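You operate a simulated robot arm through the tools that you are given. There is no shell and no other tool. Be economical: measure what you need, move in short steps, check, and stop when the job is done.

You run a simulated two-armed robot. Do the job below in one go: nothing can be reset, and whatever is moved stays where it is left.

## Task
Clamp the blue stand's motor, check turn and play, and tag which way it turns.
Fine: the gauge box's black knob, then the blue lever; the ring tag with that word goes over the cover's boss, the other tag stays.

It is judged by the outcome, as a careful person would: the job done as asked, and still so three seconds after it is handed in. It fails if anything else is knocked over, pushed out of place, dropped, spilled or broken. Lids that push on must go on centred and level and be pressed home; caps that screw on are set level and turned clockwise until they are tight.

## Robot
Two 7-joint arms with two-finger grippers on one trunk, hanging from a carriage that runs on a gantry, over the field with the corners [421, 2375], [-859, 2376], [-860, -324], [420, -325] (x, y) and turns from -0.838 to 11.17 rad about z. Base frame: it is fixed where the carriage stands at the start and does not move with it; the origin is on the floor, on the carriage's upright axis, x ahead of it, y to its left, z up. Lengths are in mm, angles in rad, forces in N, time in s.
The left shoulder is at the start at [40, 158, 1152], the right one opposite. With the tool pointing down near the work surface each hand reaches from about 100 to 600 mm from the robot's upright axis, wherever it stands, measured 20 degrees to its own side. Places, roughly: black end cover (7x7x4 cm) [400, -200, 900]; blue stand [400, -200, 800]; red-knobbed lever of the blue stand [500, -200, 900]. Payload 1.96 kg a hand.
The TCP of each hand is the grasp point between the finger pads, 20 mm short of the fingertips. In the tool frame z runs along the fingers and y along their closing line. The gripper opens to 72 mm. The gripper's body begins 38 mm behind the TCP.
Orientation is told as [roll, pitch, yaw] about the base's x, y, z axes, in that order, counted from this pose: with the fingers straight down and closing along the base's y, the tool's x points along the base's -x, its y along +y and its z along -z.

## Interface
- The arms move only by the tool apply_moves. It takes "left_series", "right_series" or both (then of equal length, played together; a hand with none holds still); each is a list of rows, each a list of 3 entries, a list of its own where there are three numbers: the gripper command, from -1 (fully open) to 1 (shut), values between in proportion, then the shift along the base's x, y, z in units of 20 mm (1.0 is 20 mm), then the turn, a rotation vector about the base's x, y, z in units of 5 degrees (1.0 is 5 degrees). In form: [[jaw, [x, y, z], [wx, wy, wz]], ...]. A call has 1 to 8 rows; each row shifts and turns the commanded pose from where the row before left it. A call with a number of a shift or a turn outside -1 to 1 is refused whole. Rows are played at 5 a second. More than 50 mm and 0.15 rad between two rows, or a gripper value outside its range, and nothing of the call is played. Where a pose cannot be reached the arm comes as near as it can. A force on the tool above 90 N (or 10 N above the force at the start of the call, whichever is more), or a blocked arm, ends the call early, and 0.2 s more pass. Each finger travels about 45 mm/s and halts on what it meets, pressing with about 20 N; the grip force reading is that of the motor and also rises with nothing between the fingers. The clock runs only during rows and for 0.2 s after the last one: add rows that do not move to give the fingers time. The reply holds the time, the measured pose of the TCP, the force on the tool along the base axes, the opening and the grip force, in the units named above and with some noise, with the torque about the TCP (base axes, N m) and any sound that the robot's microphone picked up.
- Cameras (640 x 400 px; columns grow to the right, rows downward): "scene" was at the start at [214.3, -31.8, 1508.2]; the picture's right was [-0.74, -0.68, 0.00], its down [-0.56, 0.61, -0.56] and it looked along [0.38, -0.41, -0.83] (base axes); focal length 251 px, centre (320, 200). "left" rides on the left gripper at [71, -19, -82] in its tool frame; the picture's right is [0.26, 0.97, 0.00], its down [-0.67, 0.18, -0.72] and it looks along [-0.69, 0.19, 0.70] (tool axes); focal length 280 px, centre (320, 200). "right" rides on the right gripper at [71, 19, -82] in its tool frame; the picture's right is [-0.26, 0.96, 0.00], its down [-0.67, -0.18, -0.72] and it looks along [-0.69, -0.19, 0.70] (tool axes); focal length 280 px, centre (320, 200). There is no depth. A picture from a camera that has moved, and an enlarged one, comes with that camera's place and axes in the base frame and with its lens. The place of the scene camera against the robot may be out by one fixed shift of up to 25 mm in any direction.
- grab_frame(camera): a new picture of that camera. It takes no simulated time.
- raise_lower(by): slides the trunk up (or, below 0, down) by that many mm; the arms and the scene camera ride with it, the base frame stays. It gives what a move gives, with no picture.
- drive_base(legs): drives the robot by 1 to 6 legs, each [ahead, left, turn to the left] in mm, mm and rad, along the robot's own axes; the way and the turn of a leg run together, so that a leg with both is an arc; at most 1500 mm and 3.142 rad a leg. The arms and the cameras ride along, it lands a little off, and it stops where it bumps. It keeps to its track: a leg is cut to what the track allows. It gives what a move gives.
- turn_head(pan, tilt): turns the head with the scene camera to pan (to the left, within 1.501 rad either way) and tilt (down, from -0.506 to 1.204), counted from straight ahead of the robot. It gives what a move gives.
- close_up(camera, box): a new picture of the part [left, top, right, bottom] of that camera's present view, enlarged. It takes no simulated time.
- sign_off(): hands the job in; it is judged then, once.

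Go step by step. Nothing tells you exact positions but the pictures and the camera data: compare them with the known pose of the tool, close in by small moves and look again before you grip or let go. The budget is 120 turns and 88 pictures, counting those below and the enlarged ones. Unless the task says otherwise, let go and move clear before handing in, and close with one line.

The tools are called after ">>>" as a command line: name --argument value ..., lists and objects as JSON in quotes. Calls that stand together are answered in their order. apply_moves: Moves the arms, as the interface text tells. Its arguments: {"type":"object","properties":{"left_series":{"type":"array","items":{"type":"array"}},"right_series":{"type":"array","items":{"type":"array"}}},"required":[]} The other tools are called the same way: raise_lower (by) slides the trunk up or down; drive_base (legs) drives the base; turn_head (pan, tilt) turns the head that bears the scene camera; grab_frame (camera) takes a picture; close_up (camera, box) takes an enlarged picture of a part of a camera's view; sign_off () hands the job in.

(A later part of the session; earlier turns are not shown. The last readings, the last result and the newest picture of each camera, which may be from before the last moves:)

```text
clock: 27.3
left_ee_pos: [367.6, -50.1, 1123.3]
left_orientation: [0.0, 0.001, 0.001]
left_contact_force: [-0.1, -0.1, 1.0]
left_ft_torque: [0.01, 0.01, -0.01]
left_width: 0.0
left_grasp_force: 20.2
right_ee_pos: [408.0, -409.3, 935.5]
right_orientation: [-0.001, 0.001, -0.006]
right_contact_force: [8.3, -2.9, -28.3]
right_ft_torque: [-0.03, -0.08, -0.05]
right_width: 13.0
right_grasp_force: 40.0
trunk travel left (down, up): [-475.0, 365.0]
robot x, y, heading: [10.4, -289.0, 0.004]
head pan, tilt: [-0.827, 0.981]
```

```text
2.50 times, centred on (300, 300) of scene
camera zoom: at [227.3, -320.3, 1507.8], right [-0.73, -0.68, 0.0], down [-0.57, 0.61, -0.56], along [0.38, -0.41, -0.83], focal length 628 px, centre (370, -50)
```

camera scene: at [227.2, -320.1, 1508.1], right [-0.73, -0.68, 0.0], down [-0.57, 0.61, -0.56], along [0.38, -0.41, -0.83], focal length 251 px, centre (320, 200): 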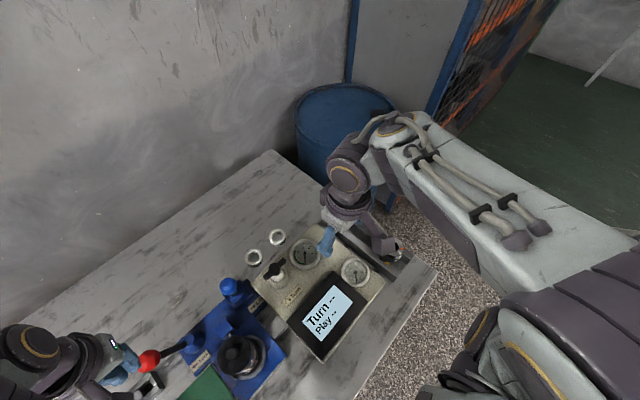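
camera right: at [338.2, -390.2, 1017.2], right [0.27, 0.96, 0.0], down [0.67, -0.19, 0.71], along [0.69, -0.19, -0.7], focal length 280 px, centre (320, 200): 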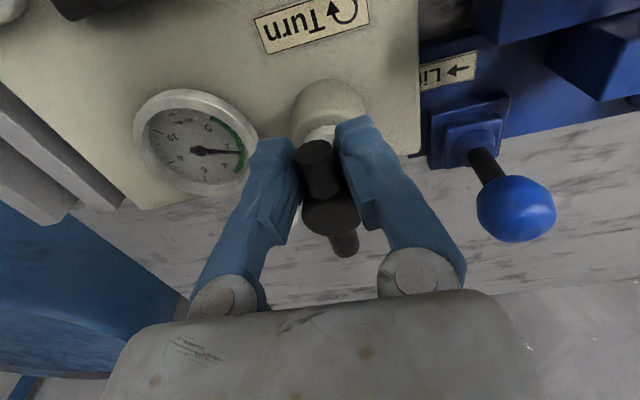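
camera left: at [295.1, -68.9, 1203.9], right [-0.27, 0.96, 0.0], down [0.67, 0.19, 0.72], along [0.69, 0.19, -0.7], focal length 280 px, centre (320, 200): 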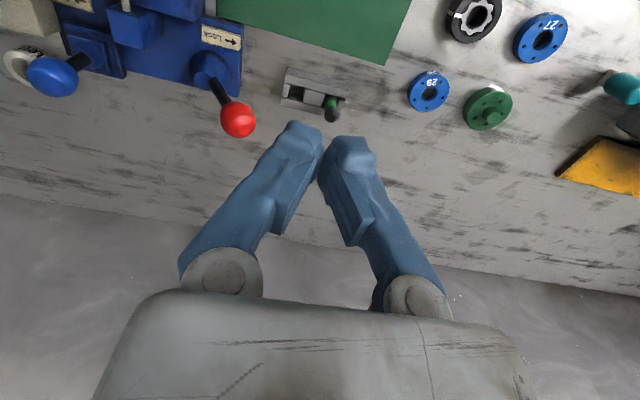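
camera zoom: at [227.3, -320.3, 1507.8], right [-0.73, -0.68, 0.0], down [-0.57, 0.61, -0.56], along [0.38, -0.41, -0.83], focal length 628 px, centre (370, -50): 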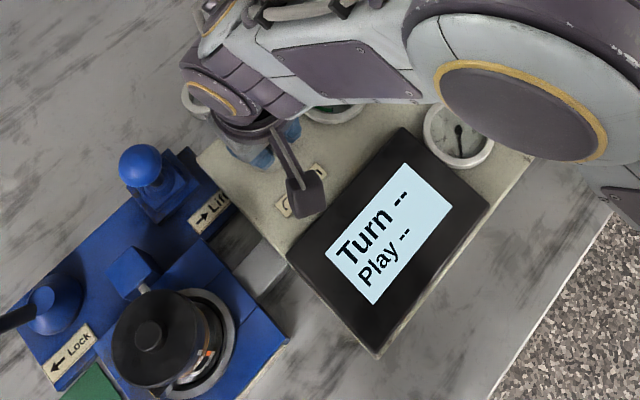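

The knob still turns freely and the needle stays in the green. I regrip 5 mm higher and continue clockwise.

>>> apply_moves --right_series '[[0, [0, 0, 0], [0, 0, 0]], [0, [0, 0, 0], [0, 0, 0]], [0, [0, 0, 0.35], [0, 0, 0]], [1, [0, 0, 0], [0, 0, 0]], [1, [0, 0, 0], [0, 0, 0]], [1, [0, 0, 0], [0, 0, 0]]]'

```text
clock: 28.7
left_ee_pos: [367.0, -49.2, 1122.9]
left_orientation: [0.0, 0.001, 0.004]
left_contact_force: [0.1, 0.4, 0.7]
left_ft_torque: [-0.02, -0.01, 0.0]
left_width: 0.0
left_grasp_force: 19.9
right_ee_pos: [410.5, -409.2, 944.5]
right_orientation: [0.0, -0.001, -0.003]
right_contact_force: [-0.3, -1.8, -2.1]
right_ft_torque: [-0.03, -0.01, -0.07]
right_width: 15.8
right_grasp_force: 38.8
trunk travel left (down, up): [-475.0, 365.0]
robot x, y, heading: [16.2, -288.1, -0.0]
head pan, tilt: [-0.827, 0.981]
```

Regripped at 15.8 mm width. Another 40° clockwise.

>>> apply_moves --right_series '[[1, [0.004, 0.091, 0], [0, 0, -1]], [1, [0.012, 0.091, 0], [0, 0, -1]], [1, [0.02, 0.09, 0], [0, 0, -1]], [1, [0.028, 0.087, 0], [0, 0, -1]], [1, [0.035, 0.085, 0], [0, 0, -1]], [1, [0.042, 0.081, 0], [0, 0, -1]], [1, [0.049, 0.077, 0], [0, 0, -1]], [1, [0.056, 0.073, 0], [0, 0, -1]]]'

>>> close_up --camera "scene" --box '[200, 220, 400, 380]'

```text
clock: 30.5
left_ee_pos: [366.0, -50.6, 1123.2]
left_orientation: [0.0, 0.0, 0.004]
left_contact_force: [0.8, -0.6, -1.3]
left_ft_torque: [-0.03, -0.01, -0.02]
left_width: 0.0
left_grasp_force: 19.7
right_ee_pos: [413.6, -396.6, 943.6]
right_orientation: [0.001, -0.001, -0.703]
right_contact_force: [-6.2, -3.0, 14.0]
right_ft_torque: [-0.23, -0.13, -0.13]
right_width: 15.6
right_grasp_force: 39.9
trunk travel left (down, up): [-475.0, 365.0]
robot x, y, heading: [13.1, -286.6, -0.003]
head pan, tilt: [-0.827, 0.981]
```

```text
2.50 times, centred on (300, 300) of scene
camera zoom: at [226.9, -320.7, 1508.3], right [-0.73, -0.68, 0.0], down [-0.57, 0.61, -0.56], along [0.38, -0.41, -0.83], focal length 628 px, centre (370, -50)
```

zoom: 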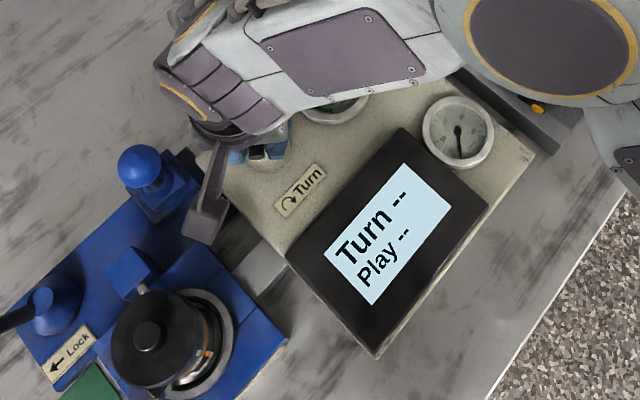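

120° turned, and the display still shows dashes. I continue 40° more.

>>> apply_moves --right_series '[[1, [0.062, 0.068, 0], [0, 0, -1]], [1, [0.068, 0.062, 0], [0, 0, -1]], [1, [0.073, 0.056, 0], [0, 0, -1]], [1, [0.077, 0.049, 0], [0, 0, -1]], [1, [0.081, 0.042, 0], [0, 0, -1]], [1, [0.085, 0.035, 0], [0, 0, -1]], [1, [0.087, 0.028, 0], [0, 0, -1]], [1, [0.09, 0.02, 0], [0, 0, -1]]]'

>>> close_up --camera "scene" --box '[200, 220, 400, 380]'

>>> grab_frame --camera "right"

```text
clock: 32.3
left_ee_pos: [366.8, -50.6, 1123.8]
left_orientation: [0.0, 0.002, 0.003]
left_contact_force: [0.1, 0.4, 0.0]
left_ft_torque: [-0.04, 0.01, -0.01]
left_width: 0.0
left_grasp_force: 19.8
right_ee_pos: [425.6, -388.9, 944.8]
right_orientation: [0.002, 0.0, -1.4]
right_contact_force: [-11.2, -2.0, 32.7]
right_ft_torque: [-0.23, 0.22, -0.17]
right_width: 15.8
right_grasp_force: 39.7
trunk travel left (down, up): [-475.0, 365.0]
robot x, y, heading: [13.2, -291.7, 0.004]
head pan, tilt: [-0.827, 0.981]
```

```text
2.50 times, centred on (300, 300) of scene
camera zoom: at [227.2, -320.7, 1508.5], right [-0.73, -0.68, 0.0], down [-0.57, 0.61, -0.56], along [0.38, -0.41, -0.83], focal length 628 px, centre (370, -50)
```

zoom: 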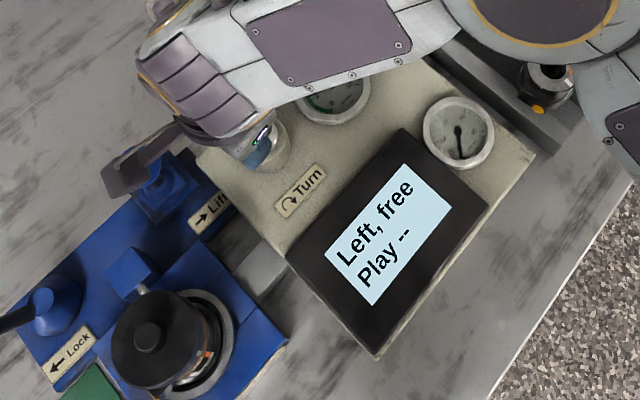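

```text
47 pictures are left
camera right: at [433.7, -316.4, 1025.6], right [1.0, -0.09, 0.0], down [-0.07, -0.7, 0.72], along [-0.07, -0.71, -0.7], focal length 280 px, centre (320, 200)
```

right: 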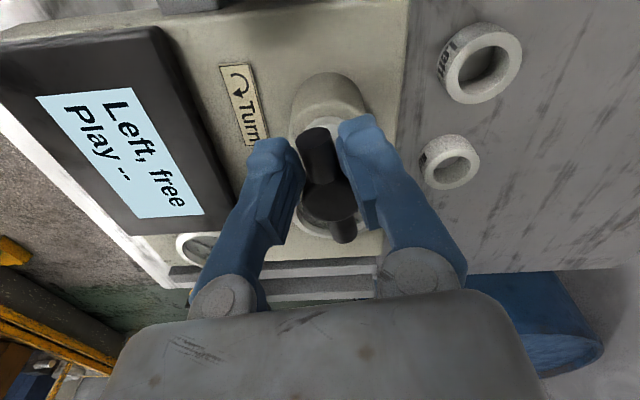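

The display reads "Left, free", which matches the orange line. I release the knob, rise and go to the +y side of the blue lever, to push it along the Lift arrow (-y).

>>> apply_moves --right_series '[[-0.2, [0, 0, 0], [0, 0, 0]], [-0.2, [0, 0, 0], [0, 0, 0]], [-0.2, [0, 0, 0], [0, 0, 0]], [-0.2, [0, 0, 1], [0, 0, 0]], [-0.2, [0, 0, 1], [0, 0, 0]], [-0.2, [0, 0, 1], [0, 0, 0]], [0, [0.5, 1, 0.5], [0, 0, 0]], [1, [0.5, 1, 0], [0, 0, 0]]]'

>>> apply_moves --right_series '[[1, [0.6, 1, 0], [0, 0, 0]], [1, [0.6, 1, 0], [0, 0, 0]], [1, [0.5, 1, 0], [0, 0, 0]], [1, [0.3, 1, -0.5], [0, 0, 0]]]'

>>> grab_frame --camera "right"

>>> close_up --camera "scene" --box '[200, 220, 400, 380]'

```text
clock: 34.1
left_ee_pos: [367.0, -48.9, 1123.2]
left_orientation: [0.001, -0.001, 0.003]
left_contact_force: [0.2, -0.3, 0.2]
left_ft_torque: [0.01, 0.02, 0.0]
left_width: 0.0
left_grasp_force: 20.3
right_ee_pos: [445.3, -347.5, 1013.4]
right_orientation: [-0.001, 0.0, -1.4]
right_contact_force: [0.2, 0.2, 0.4]
right_ft_torque: [-0.02, 0.02, 0.0]
right_width: 1.7
right_grasp_force: 0.4
trunk travel left (down, up): [-475.0, 365.0]
robot x, y, heading: [9.7, -289.1, 0.004]
head pan, tilt: [-0.827, 0.981]
```

```text
clock: 35.1
left_ee_pos: [366.5, -50.7, 1124.1]
left_orientation: [0.0, -0.001, 0.004]
left_contact_force: [0.6, 0.3, -0.1]
left_ft_torque: [0.01, 0.01, -0.01]
left_width: 0.0
left_grasp_force: 19.8
right_ee_pos: [486.2, -267.4, 1003.2]
right_orientation: [0.0, 0.002, -1.398]
right_contact_force: [0.6, 0.4, 1.1]
right_ft_torque: [-0.03, 0.0, -0.02]
right_width: 0.2
right_grasp_force: 19.9
trunk travel left (down, up): [-475.0, 365.0]
robot x, y, heading: [9.8, -290.6, 0.007]
head pan, tilt: [-0.827, 0.981]
```

```text
46 pictures are left
camera right: at [494.4, -195.1, 1084.5], right [1.0, -0.09, 0.0], down [-0.07, -0.7, 0.71], along [-0.07, -0.71, -0.7], focal length 280 px, centre (320, 200)
```

right: 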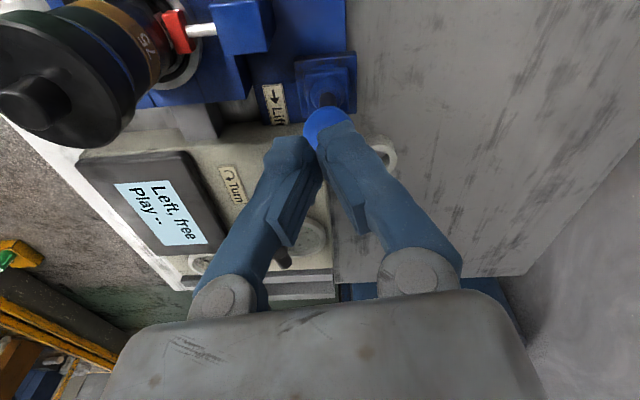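

```text
2.50 times, centred on (300, 300) of scene
camera zoom: at [227.2, -320.0, 1508.2], right [-0.73, -0.68, 0.0], down [-0.57, 0.61, -0.56], along [0.38, -0.41, -0.83], focal length 628 px, centre (370, -50)
```

zoom: 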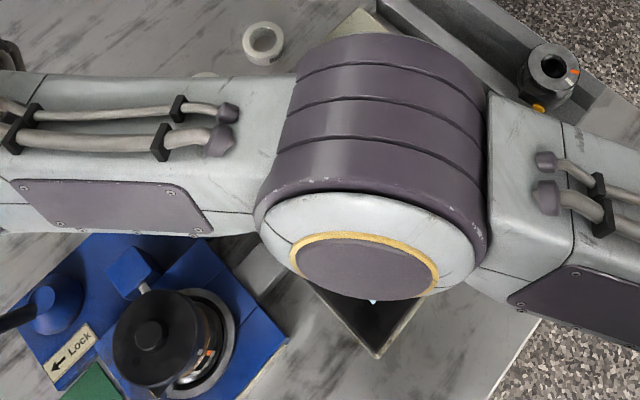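

The ball lies just ahead of the fingers. I descend beside it.

>>> apply_moves --right_series '[[1, [0, 0.2, -1], [0, 0, 0]], [1, [0, 0, -1], [0, 0, 0]], [1, [0, 0, -1], [0, 0, 0]], [1, [0, 0, -1], [0, 0, 0]], [1, [0, 0, -0.8], [0, 0, 0]]]'

>>> grab_frame --camera "right"

```text
clock: 36.3
left_ee_pos: [367.0, -50.3, 1123.5]
left_orientation: [-0.002, -0.001, 0.005]
left_contact_force: [0.6, 0.0, -0.4]
left_ft_torque: [0.0, 0.01, 0.01]
left_width: 0.0
left_grasp_force: 20.5
right_ee_pos: [482.1, -268.4, 909.5]
right_orientation: [0.001, 0.001, -1.4]
right_contact_force: [-0.1, 0.3, -0.3]
right_ft_torque: [0.01, -0.01, 0.02]
right_width: 0.0
right_grasp_force: 19.7
right hand out of reach, approached as far as the arm can: row 1
trunk travel left (down, up): [-475.0, 365.0]
robot x, y, heading: [13.6, -288.0, 0.001]
head pan, tilt: [-0.827, 0.981]
```

```text
44 pictures are left
camera right: at [489.8, -195.9, 990.0], right [1.0, -0.09, 0.0], down [-0.07, -0.7, 0.71], along [-0.07, -0.71, -0.7], focal length 280 px, centre (320, 200)
```

right: 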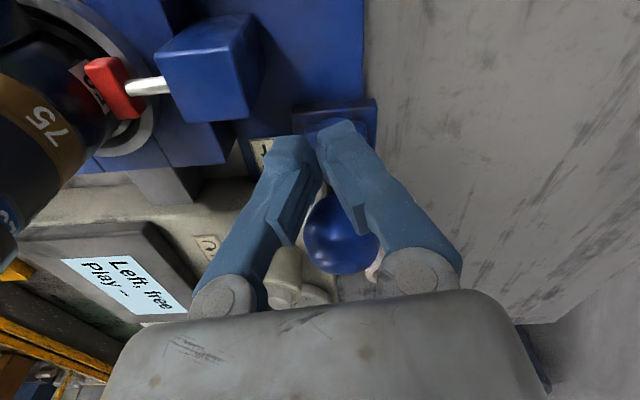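

The ball is right in the pushing line. I push along -y.

>>> apply_moves --right_series '[[1, [0.1, -0.5, 0], [0, 0, 0]], [1, [0.1, -0.5, 0], [0, 0, 0]], [1, [0, -0.5, 0], [0, 0, 0]], [1, [0, -0.5, -0.1], [0, 0, 0]], [1, [0, -0.5, -0.2], [0, 0, 0]]]'

>>> grab_frame --camera "right"

```text
clock: 37.5
left_ee_pos: [366.4, -47.6, 1123.1]
left_orientation: [0.003, 0.001, 0.005]
left_contact_force: [-0.3, -0.8, -0.6]
left_ft_torque: [-0.01, -0.05, 0.02]
left_width: 0.0
left_grasp_force: 20.0
right_ee_pos: [487.4, -314.9, 901.7]
right_orientation: [0.0, 0.004, -1.398]
right_contact_force: [-2.2, 8.3, 1.8]
right_ft_torque: [0.03, 0.05, -0.07]
right_width: 0.0
right_grasp_force: 20.1
trunk travel left (down, up): [-475.0, 365.0]
robot x, y, heading: [12.8, -288.1, 0.009]
head pan, tilt: [-0.827, 0.981]
```

```text
43 pictures are left
camera right: at [494.1, -242.4, 983.6], right [1.0, -0.09, 0.0], down [-0.06, -0.7, 0.71], along [-0.07, -0.71, -0.7], focal length 280 px, centre (320, 200)
```

right: 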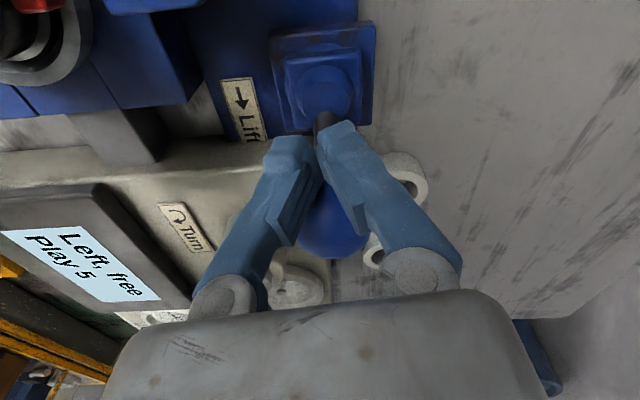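

The display shows "Play 5". I push slightly more to confirm it is at its end, and read again.

>>> apply_moves --right_series '[[1, [0, -0.4, 0], [0, 0, 0]], [1, [0, 0, 0], [0, 0, 0]]]'

>>> close_up --camera "right" --box '[0, 180, 240, 330]'

```text
clock: 38.1
left_ee_pos: [366.0, -43.6, 1124.8]
left_orientation: [0.006, 0.0, 0.005]
left_contact_force: [-0.5, 0.4, 0.3]
left_ft_torque: [0.01, 0.02, 0.03]
left_width: 0.1
left_grasp_force: 19.5
right_ee_pos: [486.5, -315.9, 902.4]
right_orientation: [-0.001, 0.009, -1.395]
right_contact_force: [-3.5, 32.2, -2.7]
right_ft_torque: [0.41, -0.11, -0.12]
right_width: 0.2
right_grasp_force: 19.3
trunk travel left (down, up): [-475.0, 365.0]
robot x, y, heading: [14.6, -291.0, 0.003]
head pan, tilt: [-0.827, 0.981]
```

```text
2.67 times, centred on (120, 255) of right
camera zoom: at [492.7, -243.9, 984.0], right [1.0, -0.09, 0.0], down [-0.06, -0.7, 0.71], along [-0.06, -0.71, -0.71], focal length 748 px, centre (853, 53)
```

zoom: 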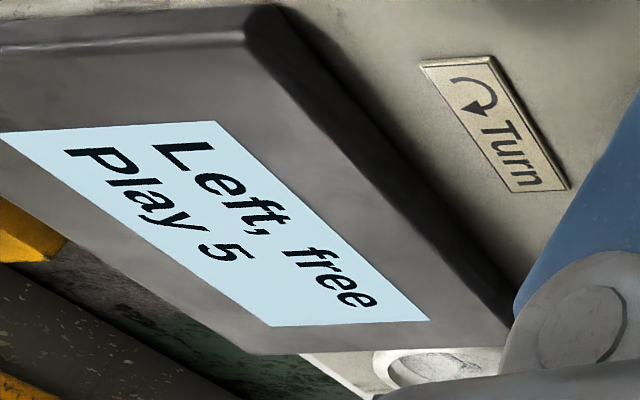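

The lever is at its stop and the display reads "Left, free / Play 5". I back off, rise and go over towards the Left tag.

>>> apply_moves --right_series '[[1, [0, 0.9, 0], [0, 0, 0]], [1, [0, 0.8, 0.3], [0, 0, 0]], [1, [0, 0.3, 1], [0, 0, 0]], [1, [0, 0, 1], [0, 0, 0]], [1, [0, 0, 1], [0, 0, 0]], [1, [0, 0, 1], [0, 0, 0]], [1, [0, 0, 1], [0, 0, 0]]]'

>>> grab_frame --camera "right"

```text
clock: 39.7
left_ee_pos: [365.6, -49.8, 1123.0]
left_orientation: [0.0, -0.001, 0.004]
left_contact_force: [0.7, 0.3, -1.2]
left_ft_torque: [0.03, 0.02, 0.01]
left_width: 0.2
left_grasp_force: 20.2
right_ee_pos: [487.5, -284.0, 1008.4]
right_orientation: [0.0, 0.001, -1.401]
right_contact_force: [-0.3, -0.1, -0.5]
right_ft_torque: [-0.02, 0.01, -0.01]
right_width: 0.0
right_grasp_force: 20.0
trunk travel left (down, up): [-475.0, 365.0]
robot x, y, heading: [14.3, -291.7, 0.005]
head pan, tilt: [-0.827, 0.981]
```

```text
41 pictures are left
camera right: at [494.6, -211.6, 1089.9], right [1.0, -0.09, 0.0], down [-0.07, -0.7, 0.71], along [-0.07, -0.71, -0.7], focal length 280 px, centre (320, 200)
```

right: 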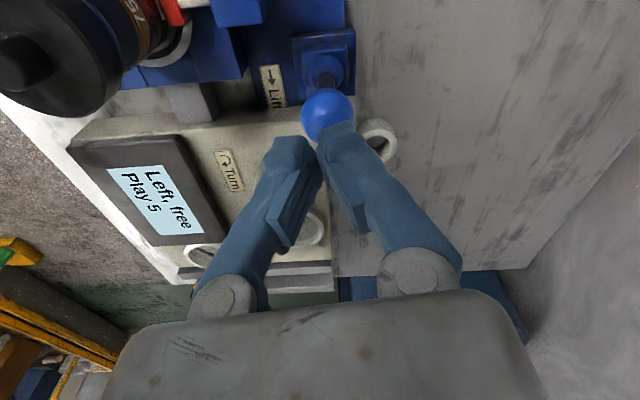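

The blue lever sprang back to its rest and the result remains. I open the jaw and move above the Left tag.

>>> apply_moves --right_series '[[1, [0.47, -0.9, 0], [0, 0, 0]], [0, [0.47, -0.9, 0], [0, 0, 0]], [-1, [0.47, -0.9, 0], [0, 0, 0]], [-1, [0.47, -0.9, 0], [0, 0, 0]], [-1, [0.47, -0.5, 0], [0, 0, 0]], [-1, [0.47, 0, -1], [0, 0, 0]], [-1, [0, 0, -1], [0, 0, 0]]]'

>>> grab_frame --camera "right"

```text
clock: 41.3
left_ee_pos: [365.7, -50.0, 1123.4]
left_orientation: [-0.001, 0.0, 0.003]
left_contact_force: [0.1, -0.4, -0.2]
left_ft_torque: [-0.01, -0.02, 0.0]
left_width: 0.2
left_grasp_force: 20.0
right_ee_pos: [544.1, -367.6, 967.8]
right_orientation: [0.001, -0.001, -1.399]
right_contact_force: [0.9, -1.2, -0.4]
right_ft_torque: [0.03, 0.0, -0.01]
right_width: 72.1
right_grasp_force: 0.0
trunk travel left (down, up): [-475.0, 365.0]
robot x, y, heading: [13.6, -292.4, 0.003]
head pan, tilt: [-0.827, 0.981]
```

```text
40 pictures are left
camera right: at [552.0, -294.8, 1048.6], right [1.0, -0.09, 0.0], down [-0.07, -0.7, 0.71], along [-0.07, -0.71, -0.7], focal length 280 px, centre (320, 200)
```

right: 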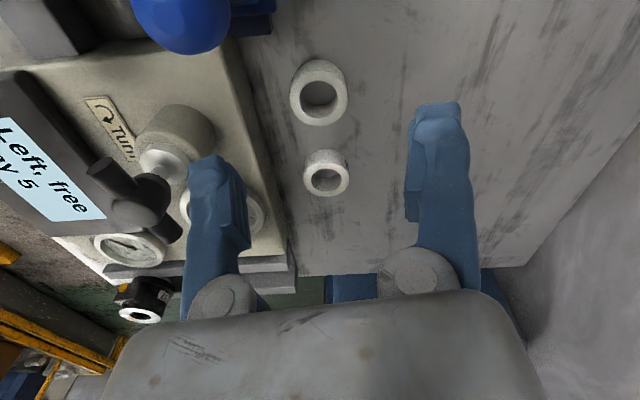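

The Left tag's top is at about [540,-405,813], 50 mm wide. I centre over it and descend part way.

>>> apply_moves --right_series '[[-1, [-0.2, -0.95, 0], [0, 0, 0]], [-1, [0, -0.9, 0], [0, 0, 0]], [-1, [0, 0, -1], [0, 0, 0]], [-1, [0, 0, -1], [0, 0, 0]], [-1, [0, 0, -1], [0, 0, 0]], [-1, [0, 0, -1], [0, 0, 0]], [-1, [0, 0, -1], [0, 0, 0]]]'

>>> grab_frame --camera "right"

```text
clock: 42.9
left_ee_pos: [366.8, -51.5, 1124.0]
left_orientation: [-0.002, -0.001, 0.003]
left_contact_force: [-0.7, -0.2, 0.4]
left_ft_torque: [0.01, 0.0, 0.0]
left_width: 0.1
left_grasp_force: 19.9
right_ee_pos: [540.0, -404.7, 867.6]
right_orientation: [0.001, -0.001, -1.398]
right_contact_force: [0.4, 0.1, -0.4]
right_ft_torque: [-0.02, 0.03, -0.01]
right_width: 72.2
right_grasp_force: 0.1
trunk travel left (down, up): [-475.0, 365.0]
robot x, y, heading: [12.6, -289.5, -0.001]
head pan, tilt: [-0.827, 0.981]
```

```text
39 pictures are left
camera right: at [548.0, -331.5, 948.5], right [1.0, -0.09, 0.0], down [-0.07, -0.7, 0.72], along [-0.07, -0.71, -0.7], focal length 280 px, centre (320, 200)
```

right: 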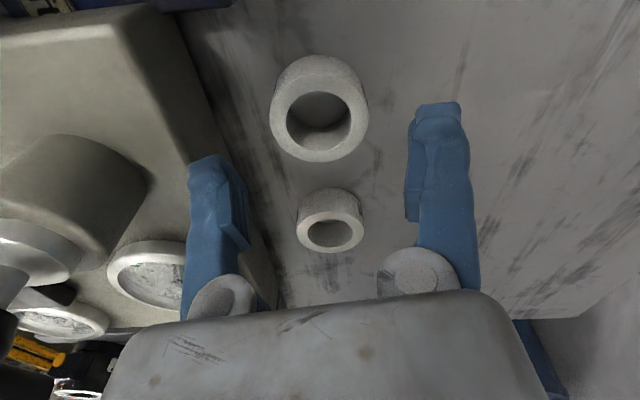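

Well centred; a last 3 mm shift, then down to z about 816 and close on the ring.

>>> apply_moves --right_series '[[-1, [0, -0.17, -1], [0, 0, 0]], [-1, [0, 0, -1], [0, 0, 0]], [-1, [0, 0, -0.55], [0, 0, 0]], [0, [0, 0, 0], [0, 0, 0]], [1, [0, 0, 0], [0, 0, 0]], [1, [0, 0, 0], [0, 0, 0]], [1, [0, 0, 0], [0, 0, 0]]]'

>>> grab_frame --camera "right"

```text
clock: 44.5
left_ee_pos: [366.7, -51.3, 1124.0]
left_orientation: [-0.003, -0.001, 0.005]
left_contact_force: [0.4, 0.5, -0.4]
left_ft_torque: [0.02, 0.0, 0.01]
left_width: 0.1
left_grasp_force: 20.1
right_ee_pos: [541.9, -407.6, 819.4]
right_orientation: [0.002, -0.002, -1.4]
right_contact_force: [-31.3, 0.2, 85.0]
right_ft_torque: [-0.32, 2.14, -0.11]
right_width: 45.6
right_grasp_force: 20.0
trunk travel left (down, up): [-475.0, 365.0]
robot x, y, heading: [13.8, -285.7, 0.003]
head pan, tilt: [-0.827, 0.981]
```

```text
38 pictures are left
camera right: at [548.8, -335.5, 901.2], right [1.0, -0.09, 0.0], down [-0.07, -0.7, 0.71], along [-0.07, -0.71, -0.7], focal length 280 px, centre (320, 200)
```

right: 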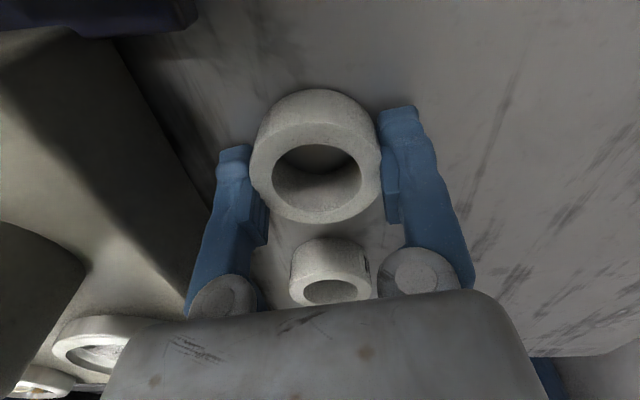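

The fingertips press on the table (85 N), so the table is at about z 799. I raise a little while holding and see.

>>> apply_moves --right_series '[[1, [0, 0, 0.3], [0, 0, 0]], [1, [0, 0, 0], [0, 0, 0]]]'

>>> grab_frame --camera "right"

```text
clock: 45.1
left_ee_pos: [366.8, -51.1, 1120.8]
left_orientation: [-0.001, 0.001, 0.003]
left_contact_force: [0.6, 0.4, -0.3]
left_ft_torque: [0.0, -0.03, -0.01]
left_width: 0.3
left_grasp_force: 19.5
right_ee_pos: [538.4, -406.6, 819.5]
right_orientation: [-0.001, 0.0, -1.397]
right_contact_force: [1.1, 0.2, 0.3]
right_ft_torque: [0.03, 0.0, 0.01]
right_width: 44.9
right_grasp_force: 19.5
trunk travel left (down, up): [-475.0, 365.0]
robot x, y, heading: [11.5, -289.3, 0.004]
head pan, tilt: [-0.827, 0.981]
```

```text
37 pictures are left
camera right: at [546.7, -334.3, 901.2], right [1.0, -0.09, 0.0], down [-0.06, -0.7, 0.72], along [-0.07, -0.71, -0.7], focal length 280 px, centre (320, 200)
```

right: 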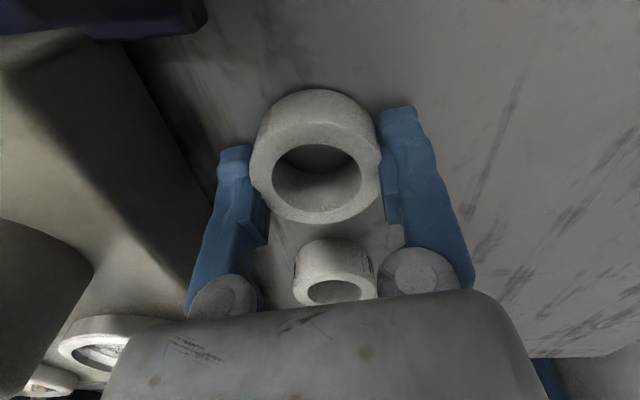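

The ring is held with no load. I lift it straight up, and bring the left hand over for a good look at the cover's boss.

>>> apply_moves --left_series '[[1, [-0.47, -0.92, -0.2], [0, 0, 0]], [1, [-0.47, -0.92, -0.2], [0, 0, 0]], [1, [-0.47, -0.92, -0.2], [0, 0, 0]], [1, [-0.47, -0.92, -0.2], [0, 0, 0]], [1, [-0.47, -0.92, -0.2], [0, 0, 0]], [1, [-0.47, -0.92, -0.2], [0, 0, 0]], [1, [-0.47, -0.92, -0.2], [0, 0, 0]], [1, [0, 0, 0], [0, 0, 0]]]' --right_series '[[1, [0, 0, 0.5], [0, 0, 0]], [1, [0, 0, 1], [0, 0, 0]], [1, [0, 0, 1], [0, 0, 0]], [1, [0, 0, 1], [0, 0, 0]], [1, [0, 0, 1], [0, 0, 0]], [1, [0, 0, 1], [0, 0, 0]], [1, [0, 0, 1], [0, 0, 0]], [1, [0, 0, 1], [0, 0, 0]]]'

>>> grab_frame --camera "left"

>>> grab_frame --camera "right"

```text
clock: 46.9
left_ee_pos: [300.6, -180.0, 1095.1]
left_orientation: [0.0, 0.002, 0.003]
left_contact_force: [-0.9, 0.4, -0.2]
left_ft_torque: [0.02, -0.01, 0.02]
left_width: 0.2
left_grasp_force: 20.1
right_ee_pos: [541.7, -404.9, 972.3]
right_orientation: [-0.001, 0.001, -1.398]
right_contact_force: [-0.6, -0.4, 0.8]
right_ft_torque: [0.02, 0.0, 0.0]
right_width: 44.8
right_grasp_force: 19.9
trunk travel left (down, up): [-475.0, 365.0]
robot x, y, heading: [11.7, -289.6, 0.0]
head pan, tilt: [-0.827, 0.981]
```

```text
36 pictures are left
camera left: at [229.3, -198.2, 1175.9], right [-0.27, 0.96, 0.0], down [0.67, 0.19, 0.72], along [0.69, 0.19, -0.7], focal length 280 px, centre (320, 200)
```

left: 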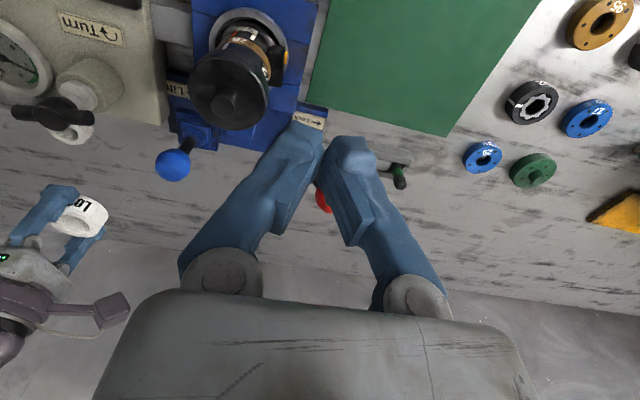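

```text
35 pictures are left
camera right: at [548.3, -333.5, 1053.1], right [1.0, -0.09, 0.0], down [-0.06, -0.7, 0.71], along [-0.07, -0.71, -0.7], focal length 280 px, centre (320, 200)
```

right: 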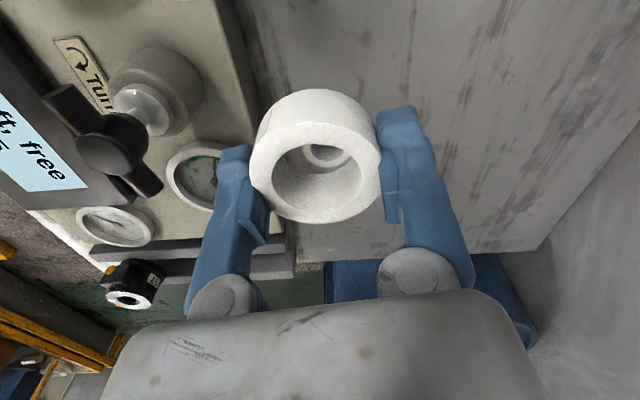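

The ring with "Left" is lifted cleanly. I zoom on the cover's boss from the left camera.

>>> close_up --camera "left" --box '[170, 10, 310, 140]'

```text
3.08 times, centred on (240, 75) of left
camera zoom: at [229.3, -198.2, 1175.9], right [-0.27, 0.96, 0.0], down [0.67, 0.19, 0.72], along [0.69, 0.19, -0.7], focal length 863 px, centre (566, 585)
```

zoom: 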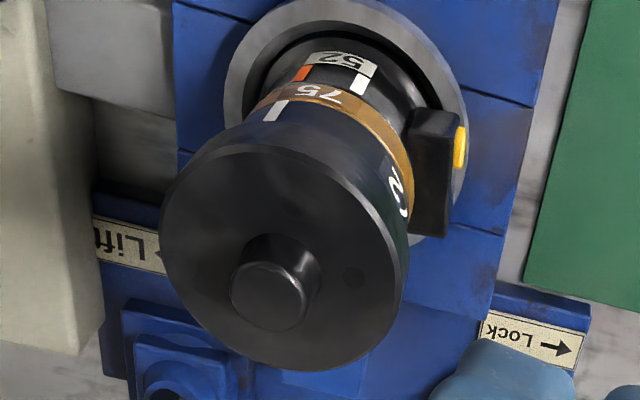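

The boss top is at about [353,-244,966]. I check from the left camera how the ring sits in the fingers.

>>> close_up --camera "left" --box '[0, 150, 140, 290]'

>>> close_up --camera "right" --box '[180, 70, 480, 300]'

```text
2.86 times, centred on (70, 220) of left
camera zoom: at [229.3, -198.2, 1175.9], right [-0.27, 0.96, 0.0], down [0.67, 0.19, 0.72], along [0.69, 0.19, -0.7], focal length 801 px, centre (1034, 143)
```

zoom: 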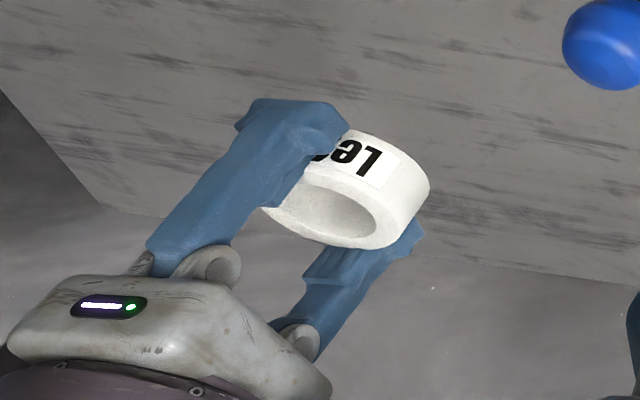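

```text
1.74 times, centred on (330, 185) of right
camera zoom: at [548.3, -333.5, 1053.1], right [1.0, -0.09, 0.0], down [-0.06, -0.7, 0.71], along [-0.07, -0.71, -0.7], focal length 488 px, centre (303, 226)
```

zoom: 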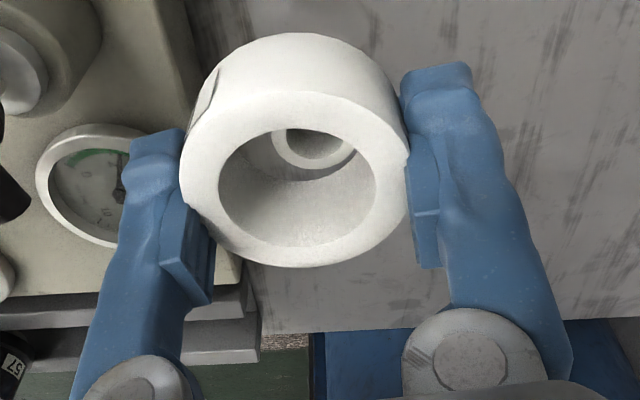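

The ring's centre sits about 9 mm to +y of the TCP (held level), so the TCP target over the boss is about (354,-253). I move the left hand aside, raise the ring and traverse.

>>> apply_moves --left_series '[[1, [-0.4, 1, 0.7], [0, 0, 0]], [1, [-0.4, 1, 0.7], [0, 0, 0]], [1, [-0.4, 1, 0.7], [0, 0, 0]], [1, [-0.4, 1, 0.7], [0, 0, 0]], [1, [0, 0, 0], [0, 0, 0]], [1, [0, 0, 0], [0, 0, 0]], [1, [0, 0, 0], [0, 0, 0]], [1, [0, 0, 0], [0, 0, 0]]]' --right_series '[[1, [0, 0, 1], [0, 0, 0]], [1, [0, 0, 1], [0, 0, 0]], [1, [0, 0, 1], [0, 0, 0]], [1, [-0.94, 0.76, 0], [0, 0, 0]], [1, [-0.94, 0.76, 0], [0, 0, 0]], [1, [-0.94, 0.76, 0], [0, 0, 0]], [1, [-0.94, 0.76, 0], [0, 0, 0]], [1, [-0.94, 0.76, 0], [0, 0, 0]]]'

>>> grab_frame --camera "right"

```text
clock: 48.7
left_ee_pos: [268.4, -100.2, 1150.9]
left_orientation: [-0.001, 0.0, 0.003]
left_contact_force: [-0.7, -0.2, -1.0]
left_ft_torque: [-0.03, 0.01, -0.03]
left_width: 0.0
left_grasp_force: 19.6
right_ee_pos: [445.0, -331.9, 1032.5]
right_orientation: [-0.001, 0.0, -1.4]
right_contact_force: [-0.8, 0.8, 0.5]
right_ft_torque: [0.0, 0.02, -0.02]
right_width: 44.8
right_grasp_force: 20.2
trunk travel left (down, up): [-475.0, 365.0]
robot x, y, heading: [14.9, -292.5, 0.003]
head pan, tilt: [-0.827, 0.981]
```

```text
31 pictures are left
camera right: at [452.4, -258.5, 1114.7], right [1.0, -0.09, 0.0], down [-0.07, -0.7, 0.72], along [-0.07, -0.71, -0.7], focal length 280 px, centre (320, 200)
```

right: 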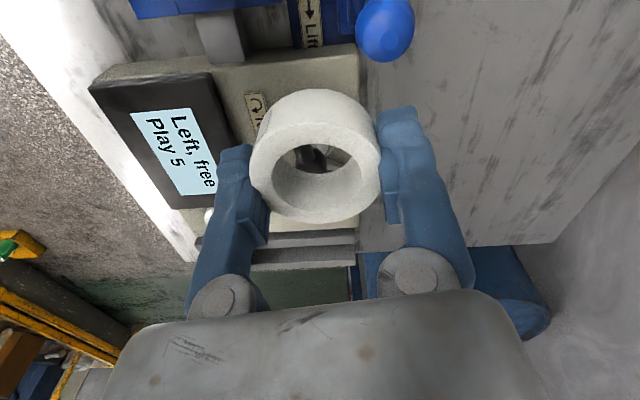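

Display still reads "Left, free / Play 5". I complete the traverse to above the boss.

>>> apply_moves --right_series '[[1, [-0.91, 0.79, 0], [0, 0, 0]], [1, [-0.91, 0.79, 0], [0, 0, 0]], [1, [-0.91, 0.79, 0], [0, 0, 0]], [1, [-0.91, 0.79, 0], [0, 0, 0]], [1, [-0.91, 0.79, 0], [0, 0, 0]]]'

>>> grab_frame --camera "right"

>>> grab_frame --camera "left"

```text
clock: 49.9
left_ee_pos: [268.3, -100.0, 1150.6]
left_orientation: [-0.001, 0.0, 0.004]
left_contact_force: [0.3, 0.2, 0.7]
left_ft_torque: [0.0, -0.01, -0.01]
left_width: 0.1
left_grasp_force: 20.1
right_ee_pos: [353.3, -251.4, 1032.6]
right_orientation: [0.0, 0.001, -1.399]
right_contact_force: [0.0, 0.6, -0.8]
right_ft_torque: [0.06, -0.01, 0.03]
right_width: 45.0
right_grasp_force: 20.1
trunk travel left (down, up): [-475.0, 365.0]
robot x, y, heading: [13.8, -287.8, 0.007]
head pan, tilt: [-0.827, 0.981]
```

```text
30 pictures are left
camera right: at [360.8, -179.7, 1113.6], right [1.0, -0.09, 0.0], down [-0.07, -0.7, 0.72], along [-0.07, -0.71, -0.7], focal length 280 px, centre (320, 200)
```

right: 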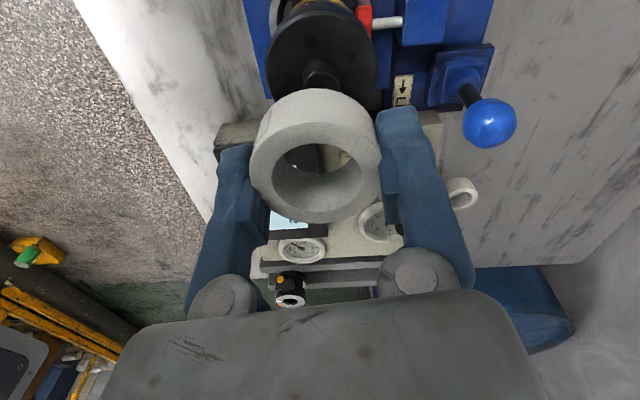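

```text
29 pictures are left
camera left: at [196.8, -118.7, 1231.4], right [-0.27, 0.96, 0.0], down [0.67, 0.19, 0.72], along [0.69, 0.19, -0.7], focal length 280 px, centre (320, 200)
```

left: 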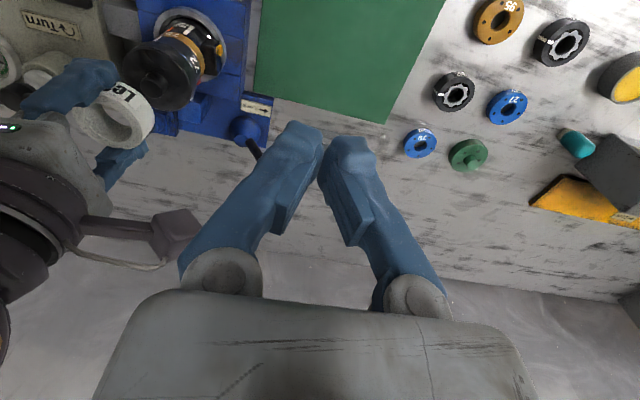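

The ring hangs near the boss but I want its centring more exactly, so I zoom in with both cameras.

>>> close_up --camera "right" --box '[220, 0, 420, 125]'

>>> close_up --camera "left" --box '[60, 0, 260, 160]'

```text
3.20 times, centred on (320, 62) of right
camera zoom: at [360.8, -179.7, 1113.6], right [1.0, -0.09, 0.0], down [-0.07, -0.7, 0.72], along [-0.07, -0.71, -0.7], focal length 897 px, centre (320, 640)
```

zoom: 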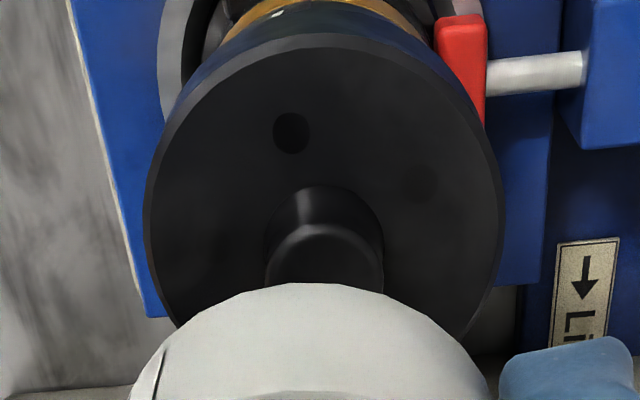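

```text
2.50 times, centred on (160, 80) of left
camera zoom: at [196.8, -118.7, 1231.4], right [-0.27, 0.96, 0.0], down [0.67, 0.19, 0.72], along [0.69, 0.19, -0.7], focal length 701 px, centre (720, 500)
```

zoom: 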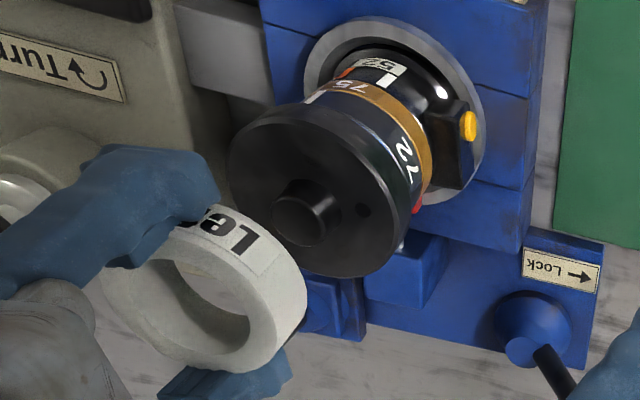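

Boss centre measures (354.5,-243.7), diameter about 20 mm against a hole of about 30 mm. I lower the ring to just above the boss and compare them directly.

>>> apply_moves --right_series '[[1, [0.08, 0.08, -0.7], [0, 0, 0]], [1, [0, 0, -0.7], [0, 0, 0]], [1, [0, 0, -0.6], [0, 0, 0]], [1, [0, 0, 0], [0, 0, 0]]]'

>>> close_up --camera "left" --box '[60, 0, 260, 160]'

>>> close_up --camera "right" --box '[220, 40, 420, 240]'

```text
clock: 50.9
left_ee_pos: [268.1, -100.6, 1150.3]
left_orientation: [-0.001, 0.0, 0.003]
left_contact_force: [0.6, 0.1, 0.7]
left_ft_torque: [0.0, -0.03, -0.03]
left_width: 0.0
left_grasp_force: 20.3
right_ee_pos: [357.2, -250.2, 992.4]
right_orientation: [0.001, 0.001, -1.4]
right_contact_force: [-0.1, 0.1, 0.1]
right_ft_torque: [0.0, 0.03, -0.03]
right_width: 44.9
right_grasp_force: 20.0
trunk travel left (down, up): [-475.0, 365.0]
robot x, y, heading: [9.3, -288.7, 0.006]
head pan, tilt: [-0.827, 0.981]
```

```text
2.50 times, centred on (160, 80) of left
camera zoom: at [196.9, -118.8, 1231.4], right [-0.27, 0.96, 0.0], down [0.67, 0.19, 0.72], along [0.69, 0.19, -0.7], focal length 701 px, centre (720, 500)
```

zoom: 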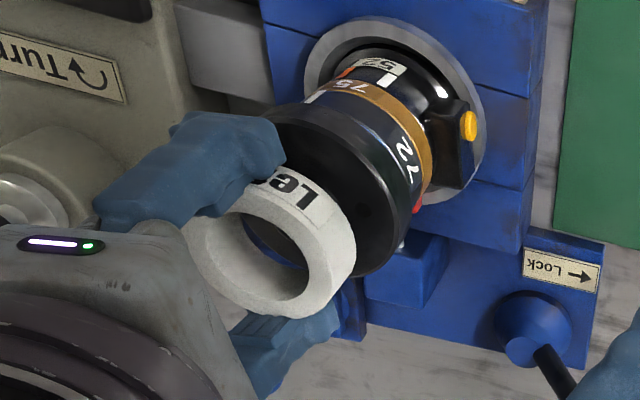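

```text
2.00 times, centred on (320, 140) of right
camera zoom: at [363.7, -177.8, 1073.8], right [1.0, -0.09, 0.0], down [-0.07, -0.7, 0.71], along [-0.07, -0.71, -0.7], focal length 561 px, centre (320, 320)
```

zoom: 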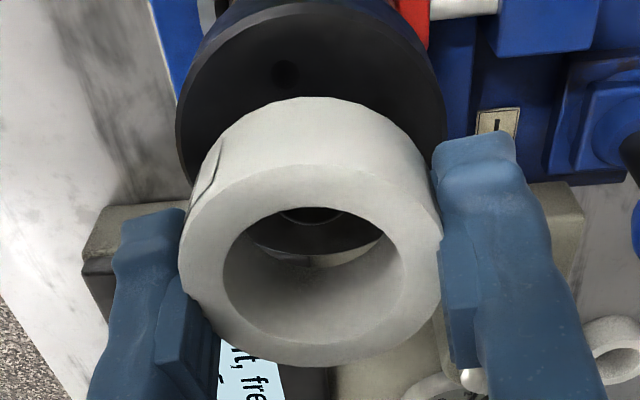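

Through the hole I see the boss, and both views agree that the ring is centred within 2-3 mm. I shift 1.5 mm in -x and lower gently.

>>> apply_moves --right_series '[[1, [-0.08, 0, -0.2], [0, 0, 0]], [1, [0, 0, -0.2], [0, 0, 0]], [1, [0, 0, -0.2], [0, 0, 0]], [1, [0, 0, -0.1], [0, 0, 0]], [1, [0, 0, 0], [0, 0, 0]]]'

>>> close_up --camera "right" --box '[220, 40, 420, 240]'

```text
clock: 52.1
left_ee_pos: [268.8, -101.0, 1151.5]
left_orientation: [0.0, 0.0, 0.004]
left_contact_force: [-0.1, 0.7, -0.2]
left_ft_torque: [-0.03, -0.02, 0.0]
left_width: 0.0
left_grasp_force: 19.1
right_ee_pos: [355.4, -251.0, 979.1]
right_orientation: [-0.001, 0.0, -1.4]
right_contact_force: [0.1, 1.7, -0.2]
right_ft_torque: [-0.02, 0.0, -0.01]
right_width: 44.8
right_grasp_force: 20.2
trunk travel left (down, up): [-475.0, 365.0]
robot x, y, heading: [13.4, -291.3, 0.002]
head pan, tilt: [-0.827, 0.981]
```

```text
2.00 times, centred on (320, 140) of right
camera zoom: at [362.2, -178.0, 1059.8], right [1.0, -0.09, 0.0], down [-0.07, -0.7, 0.71], along [-0.07, -0.71, -0.7], focal length 561 px, centre (320, 320)
```

zoom: 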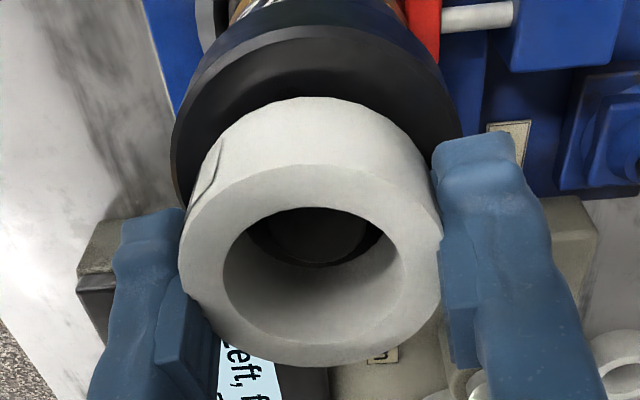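

No contact yet with the ring around the boss top. I lower further until it touches the cover.

>>> apply_moves --right_series '[[1, [0, 0, -0.15], [0, 0, 0]], [1, [0, 0, -0.15], [0, 0, 0]], [1, [0, 0, -0.15], [0, 0, 0]], [1, [0, 0, 0], [0, 0, 0]]]'

>>> close_up --camera "left" --box '[60, 0, 260, 160]'

```text
clock: 53.1
left_ee_pos: [268.5, -100.9, 1152.3]
left_orientation: [-0.001, -0.001, 0.003]
left_contact_force: [-0.1, -0.6, 0.2]
left_ft_torque: [-0.02, -0.05, -0.01]
left_width: 0.0
left_grasp_force: 20.2
right_ee_pos: [355.2, -250.5, 972.9]
right_orientation: [0.001, 0.002, -1.4]
right_contact_force: [-12.4, -5.2, 50.5]
right_ft_torque: [-0.16, 0.6, 0.05]
right_width: 45.1
right_grasp_force: 20.1
trunk travel left (down, up): [-475.0, 365.0]
robot x, y, heading: [16.2, -293.3, 0.011]
head pan, tilt: [-0.827, 0.981]
```

```text
2.50 times, centred on (160, 80) of left
camera zoom: at [196.9, -119.6, 1232.1], right [-0.27, 0.96, 0.0], down [0.67, 0.19, 0.72], along [0.69, 0.19, -0.7], focal length 701 px, centre (720, 500)
```

zoom: 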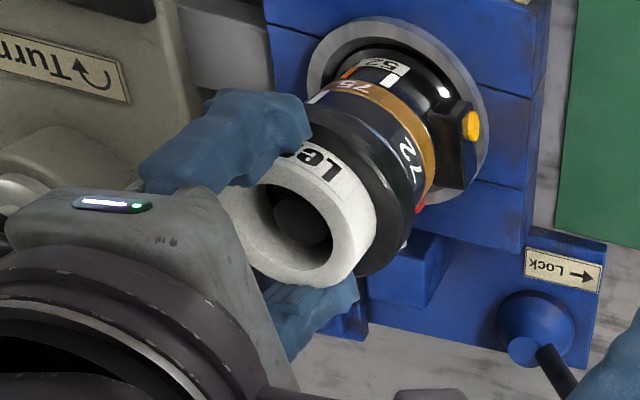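

The ring is over the boss and touches the cover at the expected height. I relieve the load, then open the fingers.

>>> apply_moves --right_series '[[1, [0, 0, 0.12], [0, 0, 0]], [0.1, [0, 0, 0], [0, 0, 0]], [-0.3, [0, 0, 0], [0, 0, 0]], [-1, [0, 0, 0], [0, 0, 0]], [-1, [0, 0, 0], [0, 0, 0]], [-1, [0, 0, 0], [0, 0, 0]]]'

>>> close_up --camera "left" --box '[60, 0, 260, 160]'

>>> close_up --camera "right" --box '[180, 40, 480, 270]'

```text
clock: 54.5
left_ee_pos: [268.6, -100.3, 1151.3]
left_orientation: [0.0, -0.001, 0.006]
left_contact_force: [-0.6, 0.3, -1.3]
left_ft_torque: [0.02, -0.03, -0.03]
left_width: 0.0
left_grasp_force: 19.7
right_ee_pos: [355.2, -250.8, 973.2]
right_orientation: [0.0, 0.0, -1.4]
right_contact_force: [0.6, 0.9, -0.5]
right_ft_torque: [-0.03, 0.01, 0.02]
right_width: 72.2
right_grasp_force: 0.0
trunk travel left (down, up): [-475.0, 365.0]
robot x, y, heading: [14.7, -290.7, 0.002]
head pan, tilt: [-0.827, 0.981]
```

```text
2.50 times, centred on (160, 80) of left
camera zoom: at [196.9, -118.8, 1231.4], right [-0.27, 0.96, 0.0], down [0.67, 0.19, 0.72], along [0.69, 0.19, -0.7], focal length 701 px, centre (720, 500)
```

zoom: 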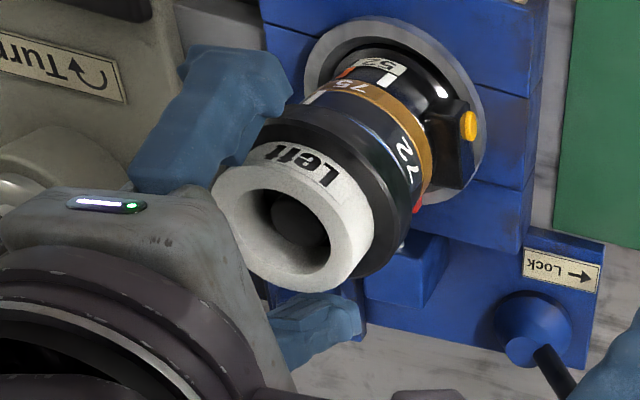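

```text
1.74 times, centred on (330, 155) of right
camera zoom: at [361.7, -177.7, 1054.2], right [1.0, -0.09, 0.0], down [-0.07, -0.7, 0.72], along [-0.07, -0.71, -0.7], focal length 488 px, centre (303, 278)
```

zoom: 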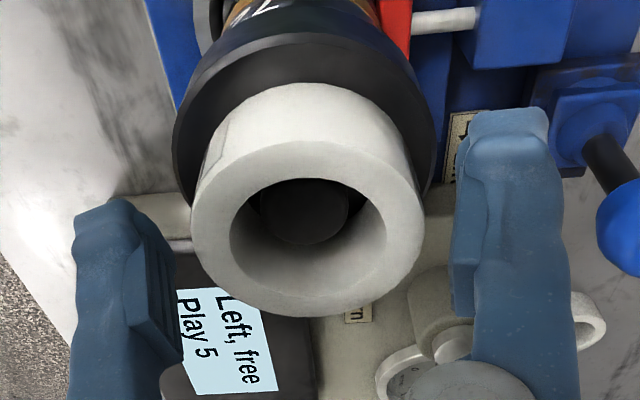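

The "Left" ring sits flat around the boss. I rise clear and take a final check.

>>> apply_moves --right_series '[[-1, [0, 0, 0.5], [0, 0, 0]], [-1, [0, 0, 1], [0, 0, 0]], [-1, [0, 0, 1], [0, 0, 0]], [-1, [0, 0, 1], [0, 0, 0]], [-1, [0, -0.8, 1], [0, 0, 0]], [-1, [0, -1, 0], [0, 0, 0]], [-1, [0, -1, 0], [0, 0, 0]], [-1, [0, -1, 0], [0, 0, 0]]]'

>>> grab_frame --camera "scene"

>>> close_up --camera "left" --box '[60, 0, 300, 180]'

```text
clock: 56.3
left_ee_pos: [268.9, -100.3, 1150.3]
left_orientation: [0.001, -0.002, 0.004]
left_contact_force: [0.3, -0.4, -0.6]
left_ft_torque: [0.02, 0.0, 0.01]
left_width: 0.1
left_grasp_force: 20.2
right_ee_pos: [353.2, -326.6, 1061.0]
right_orientation: [-0.001, 0.001, -1.397]
right_contact_force: [-0.6, -0.4, 0.4]
right_ft_torque: [0.02, -0.03, 0.01]
right_width: 72.0
right_grasp_force: 0.1
trunk travel left (down, up): [-475.0, 365.0]
robot x, y, heading: [14.0, -290.0, 0.005]
head pan, tilt: [-0.827, 0.981]
```

```text
20 pictures are left
camera scene: at [227.3, -320.4, 1508.2], right [-0.73, -0.68, 0.0], down [-0.57, 0.61, -0.56], along [0.38, -0.41, -0.83], focal length 251 px, centre (320, 200)
```

scene: 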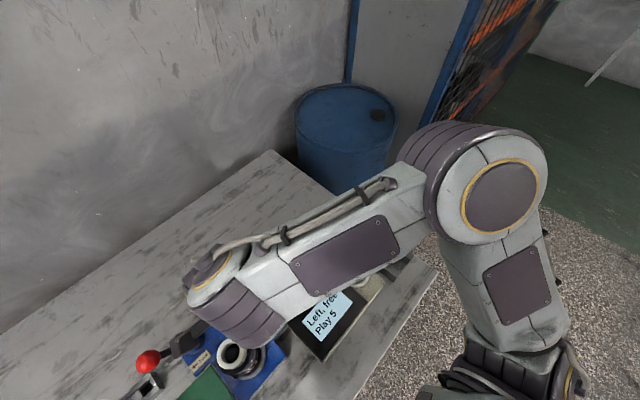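

```text
2.22 times, centred on (180, 90) of left
camera zoom: at [196.9, -119.0, 1231.4], right [-0.27, 0.96, 0.0], down [0.67, 0.19, 0.72], along [0.69, 0.19, -0.7], focal length 623 px, centre (631, 444)
```

zoom: 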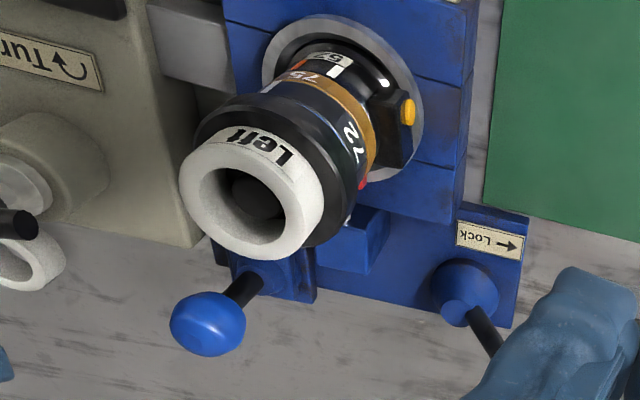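

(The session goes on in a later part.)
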